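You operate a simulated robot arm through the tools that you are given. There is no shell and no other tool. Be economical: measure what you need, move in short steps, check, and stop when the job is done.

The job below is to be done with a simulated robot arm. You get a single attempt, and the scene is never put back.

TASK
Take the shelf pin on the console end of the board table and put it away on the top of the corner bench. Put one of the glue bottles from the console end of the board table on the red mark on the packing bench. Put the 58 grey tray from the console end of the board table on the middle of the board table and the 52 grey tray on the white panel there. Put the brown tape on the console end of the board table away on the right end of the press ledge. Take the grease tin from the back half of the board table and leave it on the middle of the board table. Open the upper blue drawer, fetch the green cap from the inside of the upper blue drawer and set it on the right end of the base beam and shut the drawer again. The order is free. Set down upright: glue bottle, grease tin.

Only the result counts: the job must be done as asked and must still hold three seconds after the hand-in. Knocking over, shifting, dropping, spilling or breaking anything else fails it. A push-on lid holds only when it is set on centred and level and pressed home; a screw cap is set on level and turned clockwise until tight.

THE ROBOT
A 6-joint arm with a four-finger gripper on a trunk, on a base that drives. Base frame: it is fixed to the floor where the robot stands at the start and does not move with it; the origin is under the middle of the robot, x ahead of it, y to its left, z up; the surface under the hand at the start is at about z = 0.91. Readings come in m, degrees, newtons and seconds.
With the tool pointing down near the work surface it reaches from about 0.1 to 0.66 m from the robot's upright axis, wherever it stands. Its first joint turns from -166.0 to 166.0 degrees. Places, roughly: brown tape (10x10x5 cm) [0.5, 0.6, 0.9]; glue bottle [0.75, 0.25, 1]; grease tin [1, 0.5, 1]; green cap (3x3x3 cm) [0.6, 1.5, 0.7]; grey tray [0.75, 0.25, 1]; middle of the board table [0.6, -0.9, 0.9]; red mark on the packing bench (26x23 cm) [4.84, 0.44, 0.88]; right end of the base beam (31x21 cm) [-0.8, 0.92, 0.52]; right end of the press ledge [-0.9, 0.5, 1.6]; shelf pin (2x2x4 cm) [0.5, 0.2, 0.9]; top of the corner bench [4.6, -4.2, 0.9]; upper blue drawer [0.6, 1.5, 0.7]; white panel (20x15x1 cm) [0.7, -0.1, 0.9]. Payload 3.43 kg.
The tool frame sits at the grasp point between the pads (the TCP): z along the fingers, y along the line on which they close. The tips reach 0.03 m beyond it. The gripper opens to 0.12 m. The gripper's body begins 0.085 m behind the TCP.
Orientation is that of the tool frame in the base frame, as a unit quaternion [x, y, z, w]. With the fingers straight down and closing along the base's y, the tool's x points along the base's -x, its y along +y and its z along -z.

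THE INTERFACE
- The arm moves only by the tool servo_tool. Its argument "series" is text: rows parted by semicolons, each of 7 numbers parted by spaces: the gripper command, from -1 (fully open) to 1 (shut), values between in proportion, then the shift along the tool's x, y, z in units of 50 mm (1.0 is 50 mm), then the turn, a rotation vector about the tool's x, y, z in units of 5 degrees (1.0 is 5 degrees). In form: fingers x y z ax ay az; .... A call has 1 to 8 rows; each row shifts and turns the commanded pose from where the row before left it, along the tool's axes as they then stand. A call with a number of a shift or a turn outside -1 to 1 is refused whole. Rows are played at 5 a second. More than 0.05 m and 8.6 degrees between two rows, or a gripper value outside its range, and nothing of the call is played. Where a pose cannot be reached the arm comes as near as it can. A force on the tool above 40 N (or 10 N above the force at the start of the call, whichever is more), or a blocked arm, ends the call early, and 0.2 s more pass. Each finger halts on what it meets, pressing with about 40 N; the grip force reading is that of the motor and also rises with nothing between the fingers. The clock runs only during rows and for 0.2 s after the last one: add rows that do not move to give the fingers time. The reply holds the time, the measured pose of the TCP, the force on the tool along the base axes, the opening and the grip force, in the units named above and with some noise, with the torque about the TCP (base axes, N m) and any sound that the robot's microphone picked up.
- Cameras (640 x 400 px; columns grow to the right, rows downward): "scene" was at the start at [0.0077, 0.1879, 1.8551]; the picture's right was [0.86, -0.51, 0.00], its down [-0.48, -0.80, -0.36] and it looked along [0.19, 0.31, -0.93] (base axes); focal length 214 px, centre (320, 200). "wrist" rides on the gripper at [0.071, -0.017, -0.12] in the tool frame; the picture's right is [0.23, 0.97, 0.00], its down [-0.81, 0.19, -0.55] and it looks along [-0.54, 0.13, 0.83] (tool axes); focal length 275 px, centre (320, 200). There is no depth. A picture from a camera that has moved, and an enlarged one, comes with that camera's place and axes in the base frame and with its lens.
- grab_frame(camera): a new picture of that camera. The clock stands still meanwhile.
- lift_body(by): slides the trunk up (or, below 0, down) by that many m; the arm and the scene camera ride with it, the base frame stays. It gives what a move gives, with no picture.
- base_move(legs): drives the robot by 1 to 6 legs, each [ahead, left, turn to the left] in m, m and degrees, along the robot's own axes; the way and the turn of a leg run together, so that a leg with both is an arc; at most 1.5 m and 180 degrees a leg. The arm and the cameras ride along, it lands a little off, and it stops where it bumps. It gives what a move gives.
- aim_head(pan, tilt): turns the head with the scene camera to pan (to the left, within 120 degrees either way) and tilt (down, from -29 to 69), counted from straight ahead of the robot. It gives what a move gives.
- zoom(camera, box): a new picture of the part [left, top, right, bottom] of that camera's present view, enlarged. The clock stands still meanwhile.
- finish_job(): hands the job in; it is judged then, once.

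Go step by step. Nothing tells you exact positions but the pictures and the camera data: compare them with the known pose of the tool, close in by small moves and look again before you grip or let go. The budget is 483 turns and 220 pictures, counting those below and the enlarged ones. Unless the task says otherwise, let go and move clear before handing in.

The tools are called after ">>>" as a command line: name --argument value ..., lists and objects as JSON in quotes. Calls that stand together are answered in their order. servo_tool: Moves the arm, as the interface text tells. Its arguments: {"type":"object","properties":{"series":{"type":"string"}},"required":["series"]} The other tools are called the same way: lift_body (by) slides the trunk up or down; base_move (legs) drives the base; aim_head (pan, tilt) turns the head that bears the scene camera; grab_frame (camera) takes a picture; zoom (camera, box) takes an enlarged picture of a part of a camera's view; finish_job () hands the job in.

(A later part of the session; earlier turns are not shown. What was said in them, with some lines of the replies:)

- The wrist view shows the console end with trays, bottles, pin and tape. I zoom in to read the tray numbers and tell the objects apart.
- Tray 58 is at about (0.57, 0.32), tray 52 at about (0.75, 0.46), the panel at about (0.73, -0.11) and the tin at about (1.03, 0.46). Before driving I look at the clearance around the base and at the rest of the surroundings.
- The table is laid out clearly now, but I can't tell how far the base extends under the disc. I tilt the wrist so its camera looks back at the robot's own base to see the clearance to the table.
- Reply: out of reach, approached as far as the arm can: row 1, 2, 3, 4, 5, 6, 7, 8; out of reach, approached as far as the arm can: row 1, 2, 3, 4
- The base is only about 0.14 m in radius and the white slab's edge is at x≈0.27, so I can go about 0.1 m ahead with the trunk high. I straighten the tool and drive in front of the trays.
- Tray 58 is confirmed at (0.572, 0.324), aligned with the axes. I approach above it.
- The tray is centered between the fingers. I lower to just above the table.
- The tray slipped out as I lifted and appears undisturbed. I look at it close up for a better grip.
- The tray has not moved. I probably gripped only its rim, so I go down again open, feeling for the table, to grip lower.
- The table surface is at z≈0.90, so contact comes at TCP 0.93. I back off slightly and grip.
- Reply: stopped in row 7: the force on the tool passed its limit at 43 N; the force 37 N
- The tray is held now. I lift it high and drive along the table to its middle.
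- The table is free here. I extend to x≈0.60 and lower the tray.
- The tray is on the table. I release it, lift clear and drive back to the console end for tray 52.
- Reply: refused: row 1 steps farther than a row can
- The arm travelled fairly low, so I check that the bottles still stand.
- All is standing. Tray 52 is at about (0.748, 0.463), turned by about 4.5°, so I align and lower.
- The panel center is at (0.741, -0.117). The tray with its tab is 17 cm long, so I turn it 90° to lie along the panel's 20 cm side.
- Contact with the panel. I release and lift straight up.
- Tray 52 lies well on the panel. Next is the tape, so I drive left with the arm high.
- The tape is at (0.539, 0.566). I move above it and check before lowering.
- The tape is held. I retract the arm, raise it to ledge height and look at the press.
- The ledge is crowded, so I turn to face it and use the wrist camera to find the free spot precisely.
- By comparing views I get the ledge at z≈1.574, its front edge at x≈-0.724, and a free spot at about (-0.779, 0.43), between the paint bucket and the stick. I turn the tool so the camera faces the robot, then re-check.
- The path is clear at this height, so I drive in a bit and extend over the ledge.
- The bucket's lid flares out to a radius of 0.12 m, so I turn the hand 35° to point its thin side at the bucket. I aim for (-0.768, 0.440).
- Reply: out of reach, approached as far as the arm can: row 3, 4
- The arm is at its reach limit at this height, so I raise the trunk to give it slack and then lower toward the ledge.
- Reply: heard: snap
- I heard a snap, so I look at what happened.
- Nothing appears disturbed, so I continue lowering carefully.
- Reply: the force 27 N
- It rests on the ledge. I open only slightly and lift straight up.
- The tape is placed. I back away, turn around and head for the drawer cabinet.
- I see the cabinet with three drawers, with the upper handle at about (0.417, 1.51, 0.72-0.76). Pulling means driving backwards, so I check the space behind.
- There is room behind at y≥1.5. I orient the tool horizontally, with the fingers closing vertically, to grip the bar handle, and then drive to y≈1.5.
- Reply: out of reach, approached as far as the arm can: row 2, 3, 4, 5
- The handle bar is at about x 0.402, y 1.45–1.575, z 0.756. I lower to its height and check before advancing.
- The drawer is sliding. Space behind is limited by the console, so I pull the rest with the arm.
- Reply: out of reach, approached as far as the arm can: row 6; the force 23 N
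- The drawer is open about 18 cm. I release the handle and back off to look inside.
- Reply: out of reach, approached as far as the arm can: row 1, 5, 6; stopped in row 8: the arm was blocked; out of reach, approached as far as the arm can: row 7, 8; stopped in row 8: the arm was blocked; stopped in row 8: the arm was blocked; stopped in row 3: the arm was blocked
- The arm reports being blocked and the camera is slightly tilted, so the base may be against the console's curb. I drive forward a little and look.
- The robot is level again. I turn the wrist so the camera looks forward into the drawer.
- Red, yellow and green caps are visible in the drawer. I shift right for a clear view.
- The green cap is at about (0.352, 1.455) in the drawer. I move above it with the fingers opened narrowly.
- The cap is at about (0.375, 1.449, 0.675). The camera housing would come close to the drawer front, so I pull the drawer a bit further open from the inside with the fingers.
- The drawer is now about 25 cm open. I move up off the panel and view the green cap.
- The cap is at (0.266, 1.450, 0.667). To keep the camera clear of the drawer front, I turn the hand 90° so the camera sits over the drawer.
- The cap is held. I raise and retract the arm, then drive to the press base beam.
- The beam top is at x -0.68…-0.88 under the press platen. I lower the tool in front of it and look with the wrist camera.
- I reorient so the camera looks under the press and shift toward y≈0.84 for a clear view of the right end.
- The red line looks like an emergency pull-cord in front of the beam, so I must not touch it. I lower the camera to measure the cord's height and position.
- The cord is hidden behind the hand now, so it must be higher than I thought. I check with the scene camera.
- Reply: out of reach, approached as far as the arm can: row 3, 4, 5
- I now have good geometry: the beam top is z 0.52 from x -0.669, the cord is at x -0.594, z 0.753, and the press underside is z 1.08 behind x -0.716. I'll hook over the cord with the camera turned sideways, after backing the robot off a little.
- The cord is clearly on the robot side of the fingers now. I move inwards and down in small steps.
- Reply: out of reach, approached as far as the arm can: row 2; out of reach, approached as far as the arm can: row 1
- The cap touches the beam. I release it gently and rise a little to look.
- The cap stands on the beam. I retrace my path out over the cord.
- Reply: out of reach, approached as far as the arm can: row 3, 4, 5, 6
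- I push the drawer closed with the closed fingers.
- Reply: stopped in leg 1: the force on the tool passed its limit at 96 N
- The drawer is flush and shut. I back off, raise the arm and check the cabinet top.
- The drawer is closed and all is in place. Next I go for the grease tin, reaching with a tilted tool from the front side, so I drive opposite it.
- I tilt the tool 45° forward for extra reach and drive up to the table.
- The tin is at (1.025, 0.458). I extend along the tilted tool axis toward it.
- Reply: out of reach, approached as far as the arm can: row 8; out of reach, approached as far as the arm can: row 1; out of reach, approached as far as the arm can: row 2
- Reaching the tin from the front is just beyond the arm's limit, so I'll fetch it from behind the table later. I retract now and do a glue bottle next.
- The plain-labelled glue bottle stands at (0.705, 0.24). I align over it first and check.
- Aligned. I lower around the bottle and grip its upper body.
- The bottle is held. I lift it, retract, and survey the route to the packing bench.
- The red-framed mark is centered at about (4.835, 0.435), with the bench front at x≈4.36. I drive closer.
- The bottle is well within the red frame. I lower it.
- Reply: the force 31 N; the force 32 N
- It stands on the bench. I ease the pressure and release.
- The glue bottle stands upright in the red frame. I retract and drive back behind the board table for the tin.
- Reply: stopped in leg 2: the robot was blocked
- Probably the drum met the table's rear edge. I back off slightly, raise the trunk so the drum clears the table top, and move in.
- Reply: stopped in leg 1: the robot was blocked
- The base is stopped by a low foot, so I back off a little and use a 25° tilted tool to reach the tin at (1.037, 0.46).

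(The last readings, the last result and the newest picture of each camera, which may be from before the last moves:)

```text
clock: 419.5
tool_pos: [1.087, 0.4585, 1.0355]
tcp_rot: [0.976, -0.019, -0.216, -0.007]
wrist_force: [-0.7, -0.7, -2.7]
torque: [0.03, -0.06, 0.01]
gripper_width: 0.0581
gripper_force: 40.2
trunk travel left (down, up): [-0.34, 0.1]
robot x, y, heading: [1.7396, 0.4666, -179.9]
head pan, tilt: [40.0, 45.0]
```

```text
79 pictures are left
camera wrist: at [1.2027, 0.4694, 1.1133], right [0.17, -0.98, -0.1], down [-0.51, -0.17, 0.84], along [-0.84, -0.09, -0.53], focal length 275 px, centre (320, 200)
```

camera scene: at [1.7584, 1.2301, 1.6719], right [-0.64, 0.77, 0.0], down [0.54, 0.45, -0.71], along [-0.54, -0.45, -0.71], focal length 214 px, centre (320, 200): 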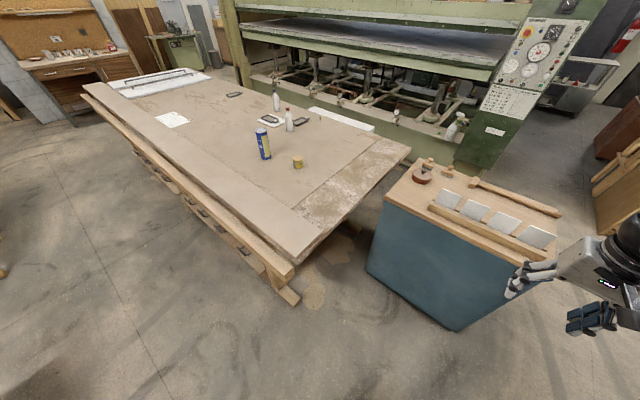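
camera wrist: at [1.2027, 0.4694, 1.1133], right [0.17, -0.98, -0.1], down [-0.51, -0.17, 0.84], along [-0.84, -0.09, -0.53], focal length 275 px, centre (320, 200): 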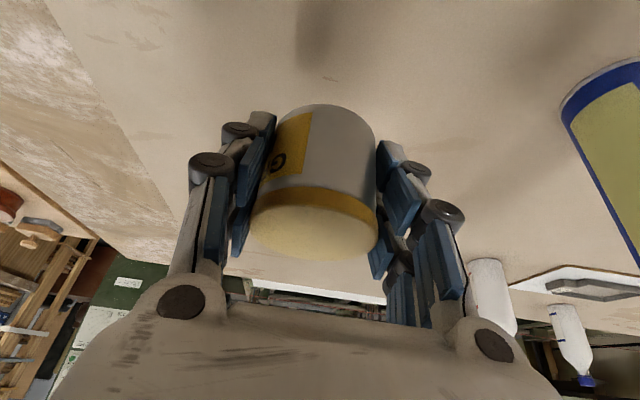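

The tin is held upright with the tilted hand. I lift, retract and drive around the cabinet to the front of the table.

>>> servo_tool --series "0.6 0 0 -0.9 0 0 0;0.6 0 0 -0.9 0 0 0;0.6 0 0 -0.9 0 0 0;0.6 0 0 -0.9 0 0 0;0.6 0 0 -0.9 0 0 0;0.6 0 0 -0.9 0 0 0;0.6 0.5 0 0 0 0 0;0.6 0.5 0 0 0 0 0"

>>> base_move --legs '[[-0.05, 0, 0], [0, -1.45, 0], [1.45, -0.1, 0]]'

>>> base_move --legs '[[0, 0, -90], [0, 0, -90]]'

```text
clock: 421.3
tool_pos: [1.251, 0.4495, 1.2605]
tcp_rot: [0.976, -0.021, -0.218, -0.008]
wrist_force: [0.8, 0.7, -1.0]
torque: [-0.01, 0.03, 0.01]
gripper_width: 0.0581
gripper_force: 39.3
trunk travel left (down, up): [-0.34, 0.1]
robot x, y, heading: [1.7374, 0.4622, -179.6]
head pan, tilt: [40.0, 45.0]
```

```text
clock: 435.6
tool_pos: [-0.1306, 1.994, 1.26]
tcp_rot: [0.976, -0.026, -0.217, -0.009]
wrist_force: [-0.5, -0.3, -1.9]
torque: [0.0, -0.02, -0.02]
gripper_width: 0.0581
gripper_force: 40.1
trunk travel left (down, up): [-0.34, 0.1]
robot x, y, heading: [0.3598, 2.0022, 179.2]
head pan, tilt: [40.0, 45.0]
```

```text
clock: 443.7
tool_pos: [0.853, 2.0137, 1.2606]
tcp_rot: [0.023, 0.976, -0.007, 0.217]
wrist_force: [0.2, -0.2, -3.2]
torque: [-0.01, 0.01, 0.02]
gripper_width: 0.0582
gripper_force: 40.1
trunk travel left (down, up): [-0.34, 0.1]
robot x, y, heading: [0.3594, 2.0026, -0.4]
head pan, tilt: [40.0, 45.0]
```

>>> base_move --legs '[[-0.44, 0, 0.4], [0, -1.45, 0], [0, -1.45, 0]]'

>>> aim_head --pan -5 --tilt 45

>>> grab_frame --camera "scene"

>>> grab_frame --camera "wrist"

```text
clock: 460.2
tool_pos: [0.3823, -0.9438, 1.2601]
tcp_rot: [0.022, 0.976, -0.007, 0.216]
wrist_force: [-0.2, -0.2, -1.6]
torque: [0.0, -0.01, -0.01]
gripper_width: 0.0574
gripper_force: 40.0
trunk travel left (down, up): [-0.34, 0.1]
robot x, y, heading: [-0.1051, -0.9566, -0.0]
head pan, tilt: [40.0, 45.0]
```

```text
clock: 461.4
tool_pos: [0.384, -0.9442, 1.2604]
tcp_rot: [0.022, 0.976, -0.008, 0.217]
wrist_force: [0.2, 0.7, -1.9]
torque: [0.02, 0.0, 0.02]
gripper_width: 0.0575
gripper_force: 40.4
trunk travel left (down, up): [-0.34, 0.1]
robot x, y, heading: [-0.1117, -0.9574, -0.3]
head pan, tilt: [-5.0, 45.0]
```

```text
78 pictures are left
camera scene: at [-0.0475, -0.8242, 1.8319], right [-0.09, -1.0, 0.0], down [-0.7, 0.06, -0.71], along [0.7, -0.06, -0.71], focal length 214 px, centre (320, 200)
```

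scene: 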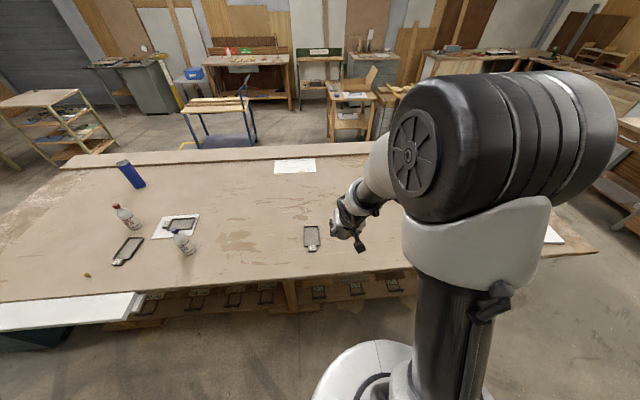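

```text
77 pictures are left
camera wrist: at [0.265, -0.9557, 1.3373], right [-0.16, 0.98, -0.1], down [0.51, 0.17, 0.84], along [0.85, 0.09, -0.53], focal length 275 px, centre (320, 200)
```

wrist: 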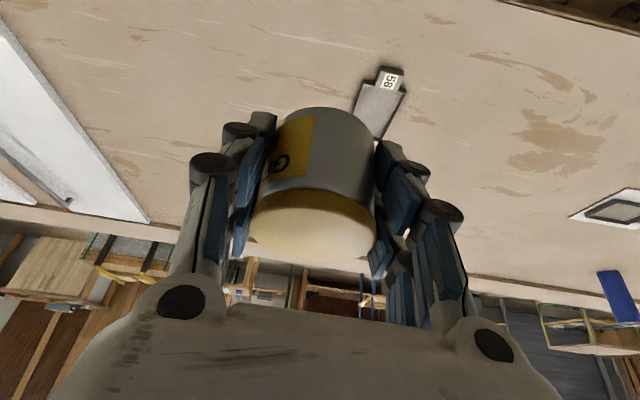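

The tray's neighborhood is free at about (0.65, -1.0). I move in and set the tin down there.

>>> base_move --legs '[[0.12, 0, 0]]'

>>> servo_tool --series "0.6 0 -0.45 0.7 0 0 0;0.6 0 -0.45 0.7 0 0 0;0.6 0 0 0.9 0 0 0;0.6 0 0 0.9 0 0 0;0.6 0 0 0.9 0 0 0;0.6 0 0 0.9 0 0 0;0.6 0 0 0.9 0 0 0;0.6 0 0 0.5 0 0 0"

>>> grab_frame --camera "wrist"

```text
clock: 462.6
tool_pos: [0.5011, -0.9445, 1.2595]
tcp_rot: [0.022, 0.976, -0.008, 0.216]
wrist_force: [0.3, 0.3, -2.2]
torque: [0.0, 0.05, -0.01]
gripper_width: 0.0575
gripper_force: 40.1
trunk travel left (down, up): [-0.34, 0.1]
robot x, y, heading: [0.0062, -0.9601, -0.1]
head pan, tilt: [-5.0, 45.0]
```

```text
clock: 464.4
tool_pos: [0.6266, -0.9858, 0.9813]
tcp_rot: [0.022, 0.976, -0.007, 0.217]
wrist_force: [-0.1, 0.5, -1.9]
torque: [0.0, -0.01, 0.0]
gripper_width: 0.0574
gripper_force: 39.7
out of reach, approached as far as the arm can: row 2
trunk travel left (down, up): [-0.34, 0.1]
robot x, y, heading: [0.0092, -0.9582, -0.1]
head pan, tilt: [-5.0, 45.0]
```

```text
76 pictures are left
camera wrist: at [0.5091, -0.9974, 1.0583], right [-0.16, 0.98, -0.1], down [0.51, 0.17, 0.84], along [0.85, 0.09, -0.53], focal length 275 px, centre (320, 200)
```

wrist: 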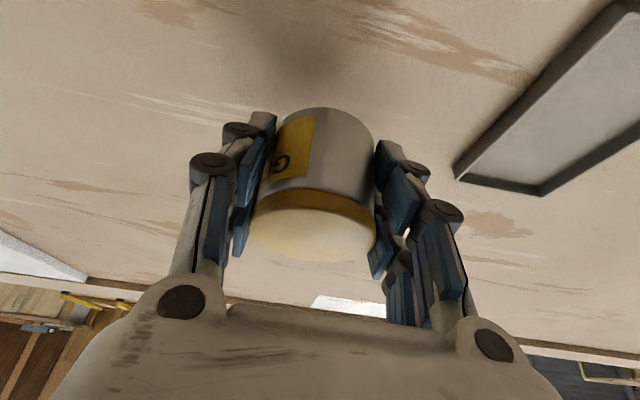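

>>> servo_tool --series "0.6 0.1 0 0.2 0 0 0;0.6 0.1 0 0.2 0 0 0;0.6 0.04 0 0.09 0 0 0;0.6 0 0 0 0 0 0"

>>> servo_tool --series "0.6 0.03 0 0.06 0 0 0;0.6 0 0 0 0 0 0"

>>> servo_tool --series "0.6 0.02 0 0.05 0 0 0;0.6 0 0 0 0 0 0"

```text
clock: 465.4
tool_pos: [0.6268, -0.9858, 0.956]
tcp_rot: [0.022, 0.976, -0.006, 0.217]
wrist_force: [0.4, 0.3, -2.3]
torque: [0.0, 0.01, 0.01]
gripper_width: 0.0576
gripper_force: 39.8
trunk travel left (down, up): [-0.34, 0.1]
robot x, y, heading: [0.0116, -0.9591, -0.2]
head pan, tilt: [-5.0, 45.0]
```

```text
clock: 466.0
tool_pos: [0.6272, -0.9877, 0.9512]
tcp_rot: [0.023, 0.976, -0.008, 0.217]
wrist_force: [0.4, -0.4, -1.4]
torque: [0.02, 0.0, 0.0]
gripper_width: 0.0573
gripper_force: 39.9
trunk travel left (down, up): [-0.34, 0.1]
robot x, y, heading: [0.0109, -0.9556, -0.2]
head pan, tilt: [-5.0, 45.0]
```

```text
clock: 466.6
tool_pos: [0.6273, -0.9884, 0.9497]
tcp_rot: [0.022, 0.976, -0.007, 0.217]
wrist_force: [-0.7, -0.6, -2.0]
torque: [-0.02, 0.03, 0.04]
gripper_width: 0.0573
gripper_force: 40.5
trunk travel left (down, up): [-0.34, 0.1]
robot x, y, heading: [0.0069, -0.9576, -0.1]
head pan, tilt: [-5.0, 45.0]
```

>>> servo_tool --series "0.6 0.02 0 0.05 0 0 0;0.6 0 0 0 0 0 0"

>>> servo_tool --series "0.6 0.02 0 0.04 0 0 0;0.6 0 0 0 0 0 0"

```text
clock: 467.2
tool_pos: [0.6272, -0.9867, 0.9464]
tcp_rot: [0.023, 0.976, -0.008, 0.217]
wrist_force: [-0.4, -0.3, -1.7]
torque: [0.01, 0.0, 0.01]
gripper_width: 0.0574
gripper_force: 40.2
trunk travel left (down, up): [-0.34, 0.1]
robot x, y, heading: [0.0055, -0.9573, -0.1]
head pan, tilt: [-5.0, 45.0]
```

```text
clock: 467.8
tool_pos: [0.6274, -0.987, 0.9466]
tcp_rot: [0.022, 0.975, -0.006, 0.22]
wrist_force: [-1.3, 0.0, 17.2]
torque: [-0.11, 0.45, 0.04]
gripper_width: 0.0571
gripper_force: 39.7
trunk travel left (down, up): [-0.34, 0.1]
robot x, y, heading: [0.0068, -0.953, -0.1]
head pan, tilt: [-5.0, 45.0]
```

The tin touches the table. I ease off, open and retract along the tool axis.

>>> servo_tool --series "0.6 -0.01 0 -0.03 0 0 0;0.3 0 0 0 0 0 0;-0.1 0 0 0 0 0 0;-0.5 0 0 0 0 0 0;-0.5 0 0 0 0 0 0;-0.5 0 0 -0.3 0 0 0;-0.5 0 0 -0.6 0 0 0;-0.5 0 0 -0.8 0 0 0"

>>> servo_tool --series "-0.5 0 0 -0.9 0 0 0;-0.5 0 0 -0.9 0 0 0;-0.5 0 0 -0.9 0 0 0;-0.5 0 0 -0.9 0 0 0;-0.5 0 0 -0.7 0 0 0"

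>>> grab_frame --camera "wrist"

```text
clock: 469.6
tool_pos: [0.5909, -0.9851, 1.0221]
tcp_rot: [0.022, 0.976, -0.008, 0.216]
wrist_force: [0.5, 0.0, -0.1]
torque: [-0.01, -0.01, -0.03]
gripper_width: 0.0903
gripper_force: 0.1
trunk travel left (down, up): [-0.34, 0.1]
robot x, y, heading: [0.0069, -0.9585, -0.3]
head pan, tilt: [-5.0, 45.0]
```

```text
clock: 470.8
tool_pos: [0.4987, -0.9782, 1.2187]
tcp_rot: [0.021, 0.976, -0.007, 0.217]
wrist_force: [-1.2, 0.0, 0.5]
torque: [0.05, -0.02, -0.01]
gripper_width: 0.0899
gripper_force: 0.5
trunk travel left (down, up): [-0.34, 0.1]
robot x, y, heading: [0.0072, -0.9605, -0.3]
head pan, tilt: [-5.0, 45.0]
```

```text
75 pictures are left
camera wrist: at [0.3804, -0.9906, 1.2957], right [-0.16, 0.98, -0.1], down [0.51, 0.17, 0.84], along [0.85, 0.09, -0.53], focal length 275 px, centre (320, 200)
```

wrist: 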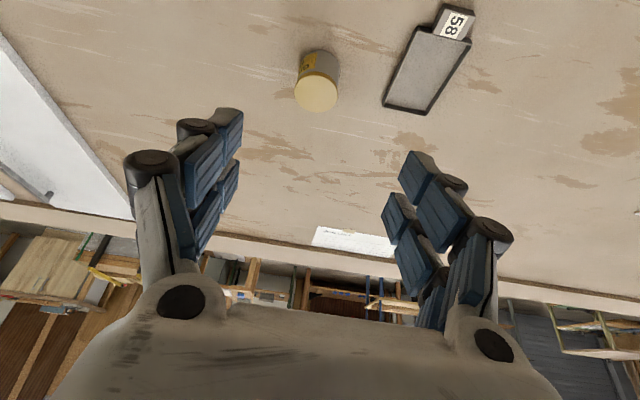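

The tin stands upright next to the tray. I untilt and drive to the shelf pin.

>>> servo_tool --series "-0.5 0 0 -0.5 0 1 0;-0.5 0 0 -0.5 0 1 0;-0.5 0 0 -0.5 0 1 0;-0.5 0.3 0 0 0 1 0;-0.5 0.3 0 0 0 1 0;-0.5 0 0 0 0 0 0"

>>> base_move --legs '[[0, 1.13, 0.3]]'

>>> grab_frame --camera "wrist"

```text
clock: 472.2
tool_pos: [0.4458, -0.9755, 1.2839]
tcp_rot: [0.023, 1.0, -0.002, 0.0]
wrist_force: [-0.1, 0.0, 0.2]
torque: [0.01, 0.03, 0.03]
gripper_width: 0.09
gripper_force: 0.1
trunk travel left (down, up): [-0.34, 0.1]
robot x, y, heading: [0.01, -0.9564, -0.4]
head pan, tilt: [-5.0, 45.0]
```

```text
clock: 477.8
tool_pos: [0.4554, 0.1095, 1.2842]
tcp_rot: [0.029, 1.0, -0.002, 0.001]
wrist_force: [-0.7, 0.2, 0.0]
torque: [-0.01, 0.01, -0.03]
gripper_width: 0.09
gripper_force: 0.1
trunk travel left (down, up): [-0.34, 0.1]
robot x, y, heading: [0.017, 0.1377, -1.0]
head pan, tilt: [-5.0, 45.0]
```

```text
74 pictures are left
camera wrist: at [0.3824, 0.0964, 1.4025], right [-0.17, 0.98, -0.01], down [0.82, 0.15, 0.55], along [0.55, 0.09, -0.83], focal length 275 px, centre (320, 200)
```

wrist: 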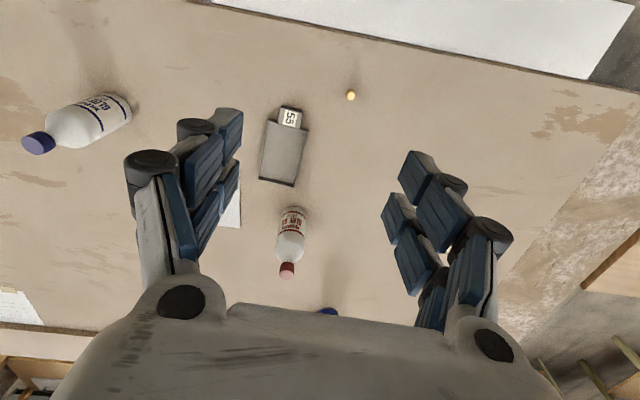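

>>> servo_tool --series "0.1 -0.25 0.54 0.6 0 0 0;0.1 -0.25 0.54 0.6 0 0 0;0.1 0 0 0.8 0 0 0;0.1 0 0 0.8 0 0 0;0.1 0 0 0.8 0 0 0;0.1 0 0 0.8 0 0 0;0.1 0 0 0.8 0 0 0;0.1 0 0 0 0 0 0"

>>> grab_frame --camera "wrist"

```text
clock: 479.6
tool_pos: [0.4832, 0.16, 1.0232]
tcp_rot: [0.028, 1.0, -0.003, 0.001]
wrist_force: [0.3, -0.4, -0.3]
torque: [-0.02, -0.02, -0.02]
gripper_width: 0.0541
gripper_force: 0.1
trunk travel left (down, up): [-0.34, 0.1]
robot x, y, heading: [0.0197, 0.1327, -0.9]
head pan, tilt: [-5.0, 45.0]
```

```text
73 pictures are left
camera wrist: at [0.4095, 0.146, 1.1413], right [-0.17, 0.98, -0.01], down [0.82, 0.15, 0.55], along [0.55, 0.09, -0.83], focal length 275 px, centre (320, 200)
```

wrist: 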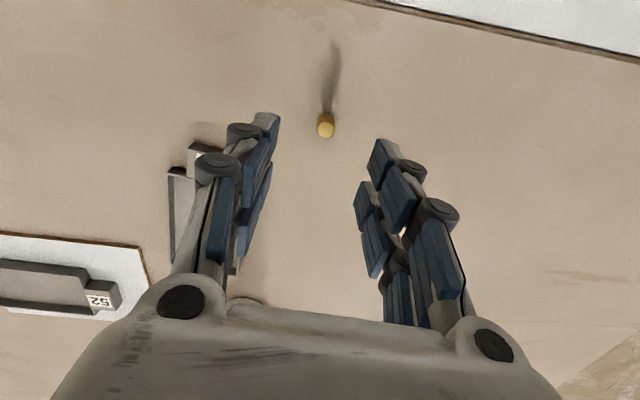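

>>> servo_tool --series "0.1 0.05 0.09 0.5 0 0 0;0.1 0 0 0.6 0 0 0;0.1 0 0 0.5 0 0 0;0.1 0 0 0 0 0 0"

>>> grab_frame --camera "wrist"

```text
clock: 480.6
tool_pos: [0.4834, 0.1662, 0.9421]
tcp_rot: [0.029, 1.0, -0.003, 0.001]
wrist_force: [-0.1, -0.5, 0.4]
torque: [-0.01, -0.03, -0.03]
gripper_width: 0.0539
gripper_force: 0.0
trunk travel left (down, up): [-0.34, 0.1]
robot x, y, heading: [0.0232, 0.1293, -1.0]
head pan, tilt: [-5.0, 45.0]
```

```text
72 pictures are left
camera wrist: at [0.4078, 0.152, 1.0621], right [-0.17, 0.98, -0.01], down [0.82, 0.15, 0.55], along [0.55, 0.09, -0.83], focal length 275 px, centre (320, 200)
```

wrist: 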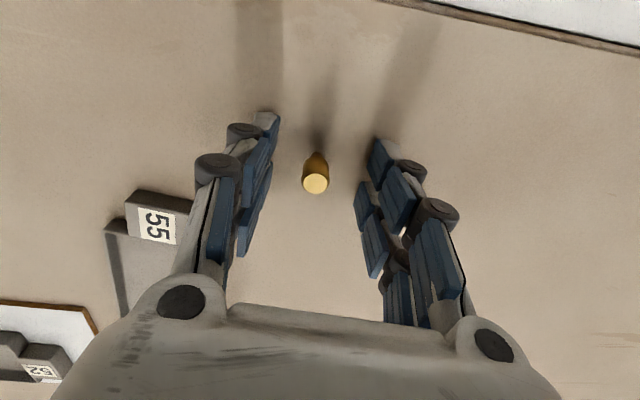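

>>> servo_tool --series "0.5 0 0 0.04 0 0 0;0.8 0 0 0 0 0 0;1 0 0 0 0 0 0;1 0 0 0 0 0 0;1 0 0 0 0 0 0;1 0 0 0 0 0 0"

>>> servo_tool --series "1 0 0 -0.3 0 0 0;1 0 0 -0.5 0 0 0;1 0 0 -0.8 0 0 0;1 0 0 -0.9 0 0 0;1 0 0 -0.9 0 0 0;1 0 0 -0.9 0 0 0;1 0 0 -0.9 0 0 0;1 0 0 -0.9 0 0 0"

>>> grab_frame --camera "wrist"

```text
clock: 482.0
tool_pos: [0.4825, 0.1638, 0.9416]
tcp_rot: [0.028, 1.0, -0.003, 0.001]
wrist_force: [0.0, 0.0, -0.4]
torque: [-0.01, -0.02, -0.02]
gripper_width: 0.0095
gripper_force: 39.9
trunk travel left (down, up): [-0.34, 0.1]
robot x, y, heading: [0.0142, 0.1346, -0.9]
head pan, tilt: [-5.0, 45.0]
```

```text
clock: 483.8
tool_pos: [0.4816, 0.1676, 1.2493]
tcp_rot: [0.029, 1.0, -0.003, 0.001]
wrist_force: [-0.7, -1.4, -0.1]
torque: [0.02, 0.01, -0.04]
gripper_width: 0.0077
gripper_force: 39.5
trunk travel left (down, up): [-0.34, 0.1]
robot x, y, heading: [0.0183, 0.1315, -0.9]
head pan, tilt: [-5.0, 45.0]
```

```text
71 pictures are left
camera wrist: at [0.4081, 0.1539, 1.3681], right [-0.17, 0.98, -0.01], down [0.82, 0.15, 0.55], along [0.55, 0.09, -0.83], focal length 275 px, centre (320, 200)
```

wrist: 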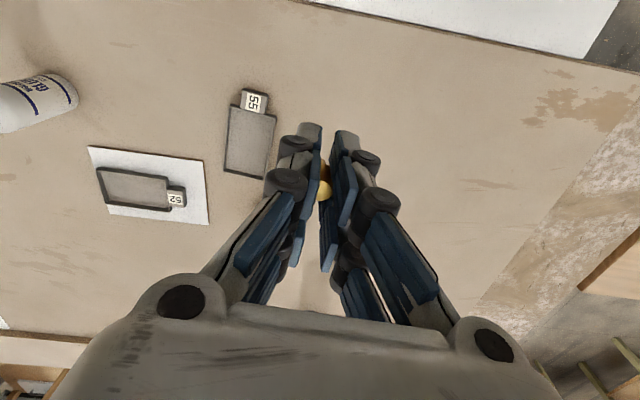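

The pin is held. Now for the long way to the corner bench, I drive along the front of the table and survey.

>>> servo_tool --series "1 0.4 0 -0.3 0 0 0;1 0.4 0 -0.3 0 0 0;1 0.4 0 0 0 0 0;1 0 0 0 0 0 0"

>>> base_move --legs '[[-0.1, 0, 1], [0, -1.4, 0]]'

>>> aim_head --pan -65 --tilt 20

>>> grab_frame --camera "scene"

```text
clock: 484.8
tool_pos: [0.4231, 0.1712, 1.2769]
tcp_rot: [0.029, 1.0, -0.003, 0.001]
wrist_force: [1.5, 0.1, 0.2]
torque: [0.0, 0.03, 0.01]
gripper_width: 0.0075
gripper_force: 39.9
trunk travel left (down, up): [-0.34, 0.1]
robot x, y, heading: [0.0189, 0.131, -1.1]
head pan, tilt: [-5.0, 45.0]
```

```text
clock: 492.6
tool_pos: [0.2937, -1.2613, 1.2773]
tcp_rot: [0.044, 0.999, -0.003, 0.001]
wrist_force: [-0.2, -0.1, -0.2]
torque: [-0.01, -0.02, -0.01]
gripper_width: 0.0073
gripper_force: 39.6
trunk travel left (down, up): [-0.34, 0.1]
robot x, y, heading: [-0.111, -1.2875, -2.7]
head pan, tilt: [-5.0, 45.0]
```

```text
clock: 493.9
tool_pos: [0.292, -1.2596, 1.2773]
tcp_rot: [0.044, 0.999, -0.003, 0.001]
wrist_force: [-0.5, -1.0, 0.3]
torque: [0.03, 0.01, 0.03]
gripper_width: 0.0073
gripper_force: 40.1
trunk travel left (down, up): [-0.34, 0.1]
robot x, y, heading: [-0.1108, -1.2845, -2.5]
head pan, tilt: [-65.0, 20.0]
```

```text
70 pictures are left
camera scene: at [-0.0906, -1.2317, 1.8706], right [-0.92, -0.38, 0.0], down [-0.13, 0.32, -0.94], along [0.36, -0.87, -0.34], focal length 214 px, centre (320, 200)
```

scene: 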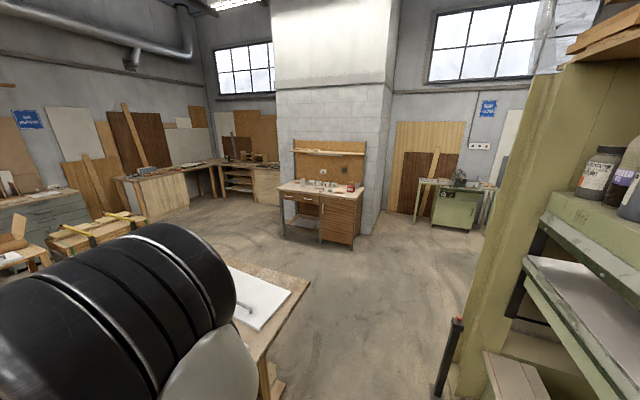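

>>> base_move --legs '[[0.1, -1.45, 2.5], [1.45, -0.25, 0], [1.2, -0.2, 0]]'

>>> aim_head --pan -20 --tilt 30

>>> grab_frame --camera "scene"

```text
clock: 514.0
tool_pos: [3.0075, -3.2308, 1.2784]
tcp_rot: [0.031, 1.0, -0.004, 0.001]
wrist_force: [0.1, 0.1, -0.1]
torque: [0.02, 0.03, 0.02]
gripper_width: 0.0072
gripper_force: 40.0
trunk travel left (down, up): [-0.34, 0.1]
robot x, y, heading: [2.6021, -3.266, -0.8]
head pan, tilt: [-65.0, 20.0]
```

```text
clock: 515.1
tool_pos: [3.0086, -3.2313, 1.2786]
tcp_rot: [0.03, 1.0, -0.002, 0.001]
wrist_force: [-0.6, -0.4, -0.3]
torque: [0.0, -0.02, 0.0]
gripper_width: 0.0074
gripper_force: 40.2
trunk travel left (down, up): [-0.34, 0.1]
robot x, y, heading: [2.6036, -3.27, -1.0]
head pan, tilt: [-20.0, 30.0]
```

```text
69 pictures are left
camera scene: at [2.6705, -3.1609, 1.8546], right [-0.36, -0.93, 0.0], down [-0.47, 0.18, -0.87], along [0.81, -0.31, -0.5], focal length 214 px, centre (320, 200)
```

scene: 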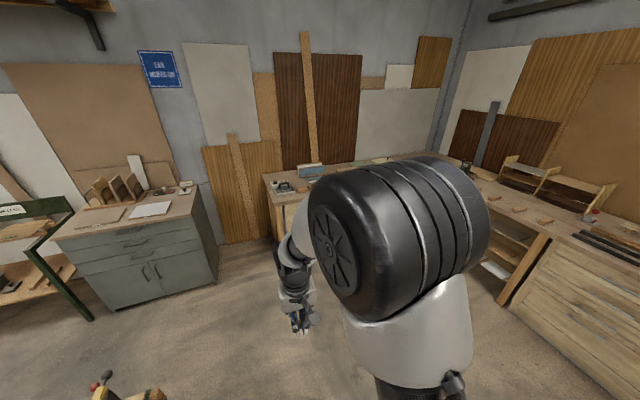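

>>> base_move --legs '[[1.0, -0.85, 1]]'

>>> aim_head --pan 15 --tilt 45

>>> grab_frame --camera "scene"

>>> grab_frame --camera "wrist"

```text
clock: 521.6
tool_pos: [3.986, -4.0686, 1.2775]
tcp_rot: [0.027, 1.0, -0.002, 0.001]
wrist_force: [0.2, 0.6, -0.1]
torque: [-0.01, 0.03, 0.02]
gripper_width: 0.0071
gripper_force: 40.0
trunk travel left (down, up): [-0.34, 0.1]
robot x, y, heading: [3.5842, -4.1087, -0.5]
head pan, tilt: [-20.0, 30.0]
```

```text
clock: 522.6
tool_pos: [3.9855, -4.0678, 1.2782]
tcp_rot: [0.026, 1.0, -0.003, 0.001]
wrist_force: [1.8, 1.2, 0.7]
torque: [-0.01, 0.02, -0.01]
gripper_width: 0.007
gripper_force: 39.9
trunk travel left (down, up): [-0.34, 0.1]
robot x, y, heading: [3.583, -4.1093, -0.4]
head pan, tilt: [15.0, 45.0]
```

```text
68 pictures are left
camera scene: at [3.6417, -3.9485, 1.832], right [0.25, -0.97, 0.0], down [-0.68, -0.18, -0.71], along [0.69, 0.18, -0.71], focal length 214 px, centre (320, 200)
```

scene: 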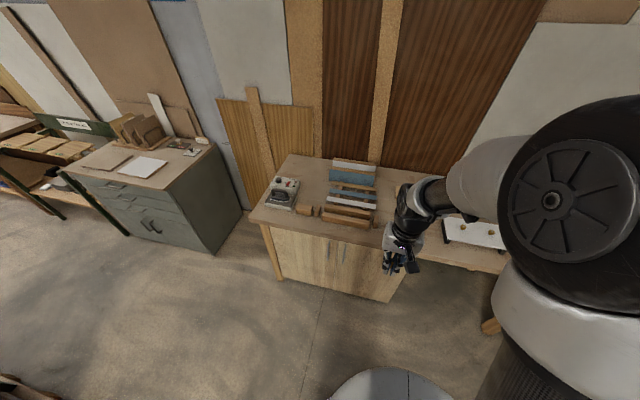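

```text
67 pictures are left
camera wrist: at [3.9121, -4.0815, 1.3966], right [-0.18, 0.98, -0.01], down [0.82, 0.15, 0.55], along [0.54, 0.09, -0.83], focal length 275 px, centre (320, 200)
```

wrist: 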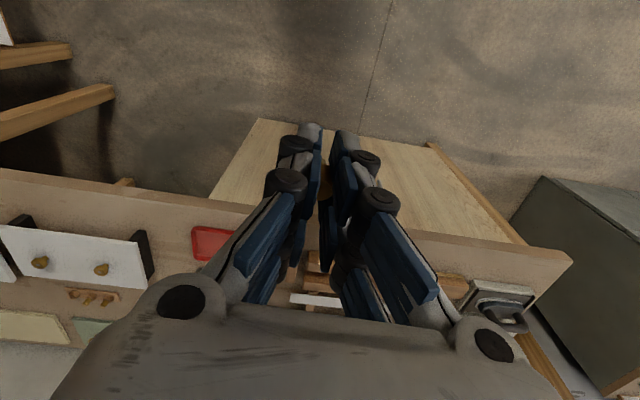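

>>> base_move --legs '[[0.35, 0, 0]]'

>>> grab_frame --camera "wrist"

>>> aim_head --pan -10 --tilt 50

>>> grab_frame --camera "scene"

```text
clock: 524.8
tool_pos: [4.3331, -4.0744, 1.2778]
tcp_rot: [0.027, 1.0, -0.003, 0.0]
wrist_force: [-0.3, 0.9, -0.6]
torque: [0.0, 0.06, 0.0]
gripper_width: 0.0069
gripper_force: 40.1
trunk travel left (down, up): [-0.34, 0.1]
robot x, y, heading: [3.9287, -4.11, -1.1]
head pan, tilt: [15.0, 45.0]
```

```text
66 pictures are left
camera wrist: at [4.2597, -4.0869, 1.3965], right [-0.17, 0.98, -0.01], down [0.82, 0.15, 0.55], along [0.54, 0.09, -0.83], focal length 275 px, centre (320, 200)
```

wrist: 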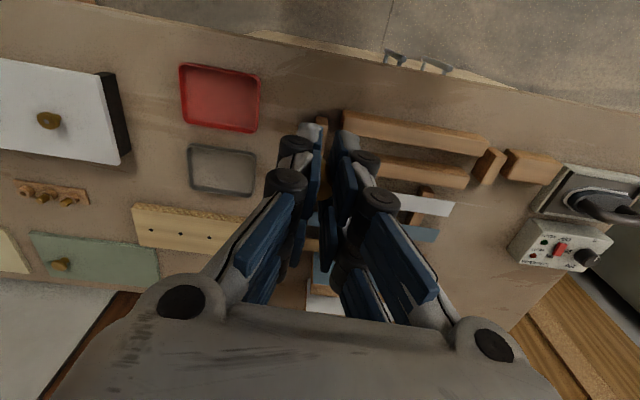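

```text
clock: 525.7
tool_pos: [4.3325, -4.0742, 1.2778]
tcp_rot: [0.028, 1.0, -0.003, 0.001]
wrist_force: [0.6, 0.3, 0.0]
torque: [-0.02, 0.0, 0.01]
gripper_width: 0.0072
gripper_force: 39.8
trunk travel left (down, up): [-0.34, 0.1]
robot x, y, heading: [3.9307, -4.1146, -0.7]
head pan, tilt: [-10.0, 50.0]
```

```text
65 pictures are left
camera scene: at [3.9861, -3.9869, 1.8251], right [-0.19, -0.98, 0.0], down [-0.75, 0.14, -0.64], along [0.63, -0.12, -0.77], focal length 214 px, centre (320, 200)
```

scene: 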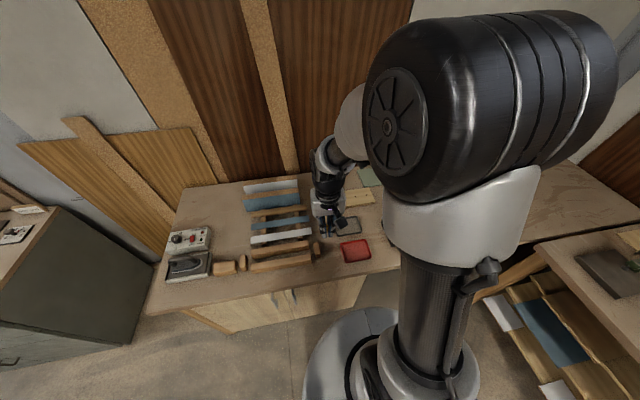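

>>> zoom --camera "scene" --box '[220, 160, 420, 290]'

>>> zoom --camera "wrist" --box '[160, 40, 400, 220]'

```text
3.08 times, centred on (320, 225) of scene
camera zoom: at [3.9861, -3.9869, 1.8251], right [-0.19, -0.98, 0.0], down [-0.75, 0.14, -0.64], along [0.63, -0.12, -0.77], focal length 660 px, centre (320, 123)
```

zoom: 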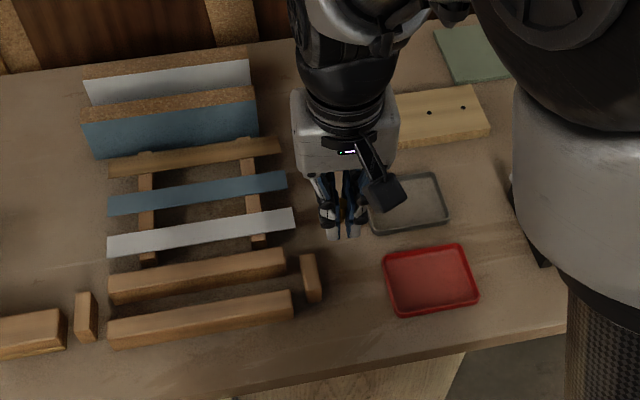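

```text
2.22 times, centred on (280, 130) of wrist
camera zoom: at [4.2591, -4.0868, 1.3967], right [-0.17, 0.98, -0.01], down [0.82, 0.15, 0.55], along [0.55, 0.09, -0.83], focal length 612 px, centre (409, 356)
```

zoom: 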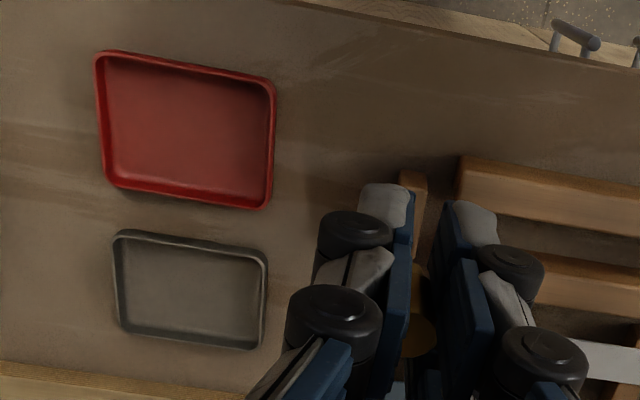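

The gap between the trays and the stick is free at about (4.455, -4.122). I bring the pin there.

>>> servo_tool --series "1 -0.62 -0.2 0 0 0 0;1 -0.62 -0.2 0 0 0 0;1 -0.62 -0.2 0.4 0 0 0;1 -0.64 -0.22 0.4 0 0 0;1 0 0 0.9 0 0 0;1 0 0 0.9 0 0 0;1 0 0 0.9 0 0 0;1 0 0 0.9 0 0 0"

>>> grab_frame --camera "wrist"

```text
clock: 527.5
tool_pos: [4.4552, -4.1262, 1.0601]
tcp_rot: [0.028, 1.0, -0.002, 0.001]
wrist_force: [0.3, 0.6, -0.9]
torque: [0.0, 0.07, 0.0]
gripper_width: 0.0072
gripper_force: 40.3
trunk travel left (down, up): [-0.34, 0.1]
robot x, y, heading: [3.9313, -4.111, -0.6]
head pan, tilt: [-10.0, 50.0]
```

```text
62 pictures are left
camera wrist: at [4.3813, -4.1392, 1.1802], right [-0.17, 0.98, -0.01], down [0.82, 0.15, 0.55], along [0.55, 0.09, -0.83], focal length 275 px, centre (320, 200)
```

wrist: 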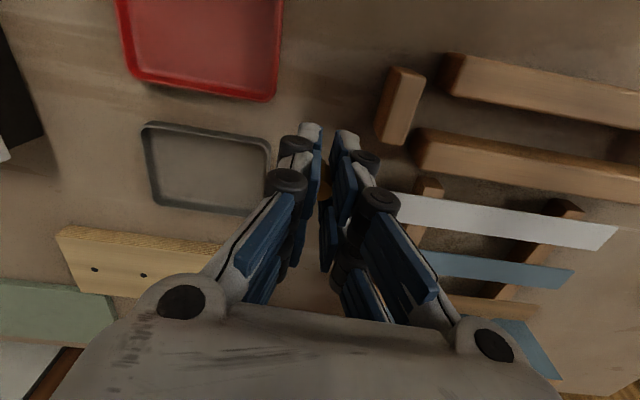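

>>> servo_tool --series "1 0 0 0.7 0 0 0;1 0 0 0.7 0 0 0;1 0 0 0.5 0 0 0;1 0 0 0.2 0 0 0;1 0 0 0 0 0 0"

>>> servo_tool --series "1 0 0 0.08 0 0 0;1 0 0 0 0 0 0"

>>> servo_tool --series "1 0 0 0.06 0 0 0;1 0 0 0 0 0 0"

>>> servo_tool --series "1 0 0 0.06 0 0 0;1 0 0 0 0 0 0"

```text
clock: 528.7
tool_pos: [4.457, -4.1236, 0.9539]
tcp_rot: [0.028, 1.0, -0.003, 0.001]
wrist_force: [0.3, 0.5, -0.7]
torque: [0.0, -0.01, 0.01]
gripper_width: 0.0072
gripper_force: 40.5
trunk travel left (down, up): [-0.34, 0.1]
robot x, y, heading: [3.9261, -4.1107, -0.8]
head pan, tilt: [-10.0, 50.0]
```

```text
clock: 529.3
tool_pos: [4.4571, -4.1232, 0.9508]
tcp_rot: [0.028, 1.0, -0.003, 0.0]
wrist_force: [-0.3, -0.1, -0.5]
torque: [-0.05, -0.01, 0.02]
gripper_width: 0.0074
gripper_force: 40.4
trunk travel left (down, up): [-0.34, 0.1]
robot x, y, heading: [3.9292, -4.1166, -0.8]
head pan, tilt: [-10.0, 50.0]
```

```text
clock: 529.9
tool_pos: [4.4562, -4.1228, 0.947]
tcp_rot: [0.028, 1.0, -0.002, 0.001]
wrist_force: [0.4, 0.5, 0.1]
torque: [0.01, 0.01, 0.0]
gripper_width: 0.0073
gripper_force: 40.2
trunk travel left (down, up): [-0.34, 0.1]
robot x, y, heading: [3.9263, -4.1142, -0.8]
head pan, tilt: [-10.0, 50.0]
```

```text
clock: 530.5
tool_pos: [4.4555, -4.1238, 0.9429]
tcp_rot: [0.028, 1.0, -0.002, 0.001]
wrist_force: [0.6, -0.1, 0.4]
torque: [-0.02, 0.03, -0.02]
gripper_width: 0.0073
gripper_force: 40.0
trunk travel left (down, up): [-0.34, 0.1]
robot x, y, heading: [3.9278, -4.1123, -0.6]
head pan, tilt: [-10.0, 50.0]
```

>>> servo_tool --series "1 0 0 0.06 0 0 0;1 0 0 0 0 0 0"

>>> servo_tool --series "1 0 0 0.06 0 0 0;1 0 0 0 0 0 0"

>>> zoom --camera "wrist" --box '[260, 90, 400, 230]'

```text
clock: 531.1
tool_pos: [4.4551, -4.1241, 0.9415]
tcp_rot: [0.028, 1.0, -0.003, 0.001]
wrist_force: [-1.1, -0.9, -1.1]
torque: [0.0, -0.02, 0.02]
gripper_width: 0.0075
gripper_force: 39.7
trunk travel left (down, up): [-0.34, 0.1]
robot x, y, heading: [3.9344, -4.1149, -1.0]
head pan, tilt: [-10.0, 50.0]
```

```text
clock: 531.7
tool_pos: [4.4546, -4.1233, 0.9374]
tcp_rot: [0.027, 1.0, -0.002, 0.001]
wrist_force: [-0.8, 0.3, 0.1]
torque: [0.0, 0.0, 0.02]
gripper_width: 0.0072
gripper_force: 40.2
trunk travel left (down, up): [-0.34, 0.1]
robot x, y, heading: [3.9282, -4.1133, -0.7]
head pan, tilt: [-10.0, 50.0]
```

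```text
2.86 times, centred on (330, 160) of wrist
camera zoom: at [4.3815, -4.1359, 1.0564], right [-0.17, 0.98, -0.01], down [0.82, 0.15, 0.55], along [0.55, 0.09, -0.83], focal length 786 px, centre (291, 314)
```

zoom: 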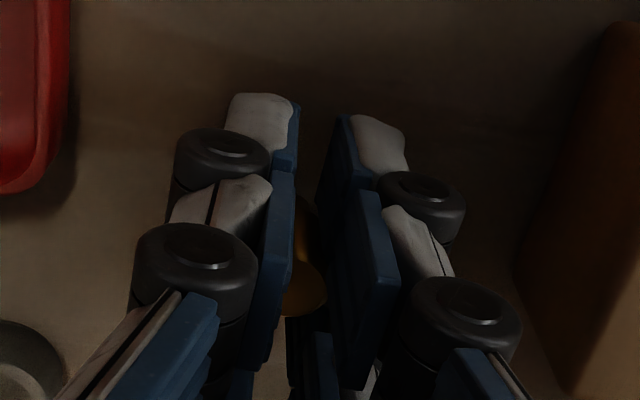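

>>> servo_tool --series "1 0 0 0.05 0 0 0;1 0 0 0 0 0 0"

>>> servo_tool --series "1 0 0 0.05 0 0 0;1 0 0 0 0 0 0"

>>> servo_tool --series "1 0 0 0.05 0 0 0;1 0 0 0 0 0 0"

```text
clock: 532.3
tool_pos: [4.4551, -4.123, 0.934]
tcp_rot: [0.028, 1.0, -0.002, 0.001]
wrist_force: [0.0, 0.9, 0.3]
torque: [0.0, -0.02, -0.02]
gripper_width: 0.0072
gripper_force: 39.5
trunk travel left (down, up): [-0.34, 0.1]
robot x, y, heading: [3.9292, -4.1096, -0.9]
head pan, tilt: [-10.0, 50.0]
```

```text
clock: 532.9
tool_pos: [4.4559, -4.1228, 0.9313]
tcp_rot: [0.029, 1.0, -0.002, 0.001]
wrist_force: [0.6, 1.0, 0.9]
torque: [0.0, 0.0, -0.01]
gripper_width: 0.0071
gripper_force: 40.2
trunk travel left (down, up): [-0.34, 0.1]
robot x, y, heading: [3.928, -4.1146, -0.6]
head pan, tilt: [-10.0, 50.0]
```

```text
clock: 533.5
tool_pos: [4.4557, -4.1226, 0.93]
tcp_rot: [0.028, 1.0, -0.002, 0.0]
wrist_force: [-1.2, -0.3, 6.2]
torque: [-0.05, 0.04, -0.04]
gripper_width: 0.0071
gripper_force: 39.9
trunk travel left (down, up): [-0.34, 0.1]
robot x, y, heading: [3.9309, -4.1132, -0.9]
head pan, tilt: [-10.0, 50.0]
```

Contact with the bench top. I release by a few millimetres and lift gently.

>>> servo_tool --series "0.8 0 0 -0.02 0 0 0;0.65 0 0 0 0 0 0;0.55 0 0 0 0 0 0;0.55 0 0 0 0 0 0;0.55 0 0 -0.2 0 0 0;0.55 0 0 -0.4 0 0 0;0.55 0 0 -0.7 0 0 0;0.55 0 0 -0.9 0 0 0"

>>> grab_frame --camera "wrist"

```text
clock: 535.3
tool_pos: [4.4556, -4.1225, 1.0406]
tcp_rot: [0.028, 1.0, -0.003, 0.0]
wrist_force: [-0.4, 0.2, 0.1]
torque: [-0.03, -0.07, -0.02]
gripper_width: 0.0269
gripper_force: 0.2
trunk travel left (down, up): [-0.34, 0.1]
robot x, y, heading: [3.9303, -4.1178, -0.9]
head pan, tilt: [-10.0, 50.0]
```

```text
60 pictures are left
camera wrist: at [4.3822, -4.1363, 1.1595], right [-0.17, 0.98, -0.01], down [0.82, 0.15, 0.55], along [0.54, 0.09, -0.83], focal length 275 px, centre (320, 200)
```

wrist: 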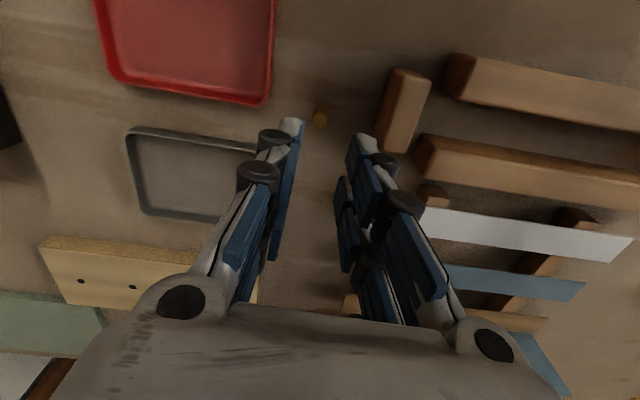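

The pin rests on the bench top. I raise the arm and back away, then take a last look.

>>> servo_tool --series "0.55 0 0 -0.9 0 0 0;0.55 0 0 -0.9 0 0 0;0.55 0 0 -0.9 0 0 0;0.55 0 0 -0.9 0 0 0;0.55 0.8 0 0 0 0 0;0.55 0.8 0 0 0 0 0"

>>> base_move --legs '[[-0.5, 0, 0]]'

>>> aim_head --pan 0 --tilt 40

>>> zoom --camera "scene" --box '[200, 120, 420, 260]'

```text
clock: 536.7
tool_pos: [4.3747, -4.1178, 1.2242]
tcp_rot: [0.027, 1.0, -0.002, 0.002]
wrist_force: [0.0, 0.2, 0.3]
torque: [0.0, -0.05, -0.02]
gripper_width: 0.0269
gripper_force: 0.0
trunk travel left (down, up): [-0.34, 0.1]
robot x, y, heading: [3.9322, -4.1155, -0.7]
head pan, tilt: [-10.0, 50.0]
```

```text
clock: 539.6
tool_pos: [3.8798, -4.11, 1.2219]
tcp_rot: [0.026, 1.0, -0.002, 0.0]
wrist_force: [-0.2, -0.1, 0.5]
torque: [0.04, -0.02, -0.02]
gripper_width: 0.0268
gripper_force: 0.0
trunk travel left (down, up): [-0.34, 0.1]
robot x, y, heading: [3.436, -4.1066, -0.4]
head pan, tilt: [-10.0, 50.0]
```

```text
clock: 540.4
tool_pos: [3.8827, -4.1092, 1.2224]
tcp_rot: [0.026, 1.0, -0.003, 0.0]
wrist_force: [-0.4, 0.1, -0.8]
torque: [-0.02, 0.01, -0.03]
gripper_width: 0.027
gripper_force: 0.0
trunk travel left (down, up): [-0.34, 0.1]
robot x, y, heading: [3.4337, -4.1063, -0.6]
head pan, tilt: [0.0, 40.0]
```

```text
2.86 times, centred on (310, 190) of scene
camera zoom: at [3.5, -3.968, 1.8392], right [-0.01, -1.0, 0.0], down [-0.64, 0.01, -0.77], along [0.77, -0.01, -0.64], focal length 613 px, centre (349, 229)
```

zoom: 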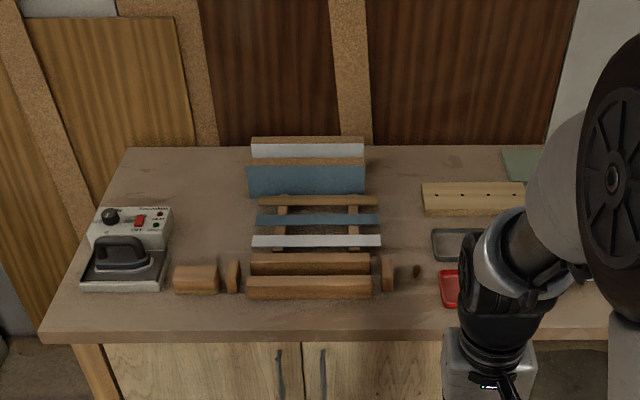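

The pin stands on the bench, and everything else was checked as I set it down. I hand in.

>>> finish_job

```text
The job is handed in.
```

I put every item where you asked, and the job is handed in. The upper blue drawer is shut, and the glue bottle and grease tin stand upright.

- **Possible problem:** while placing the tape at the press ledge, I heard a snap. Nothing looked broken or out of place afterwards, but I never found the cause.
- **Bumps:** the base was blocked twice behind the board table, probably by a low foot. It may also have touched the press console. I saw nothing moved.
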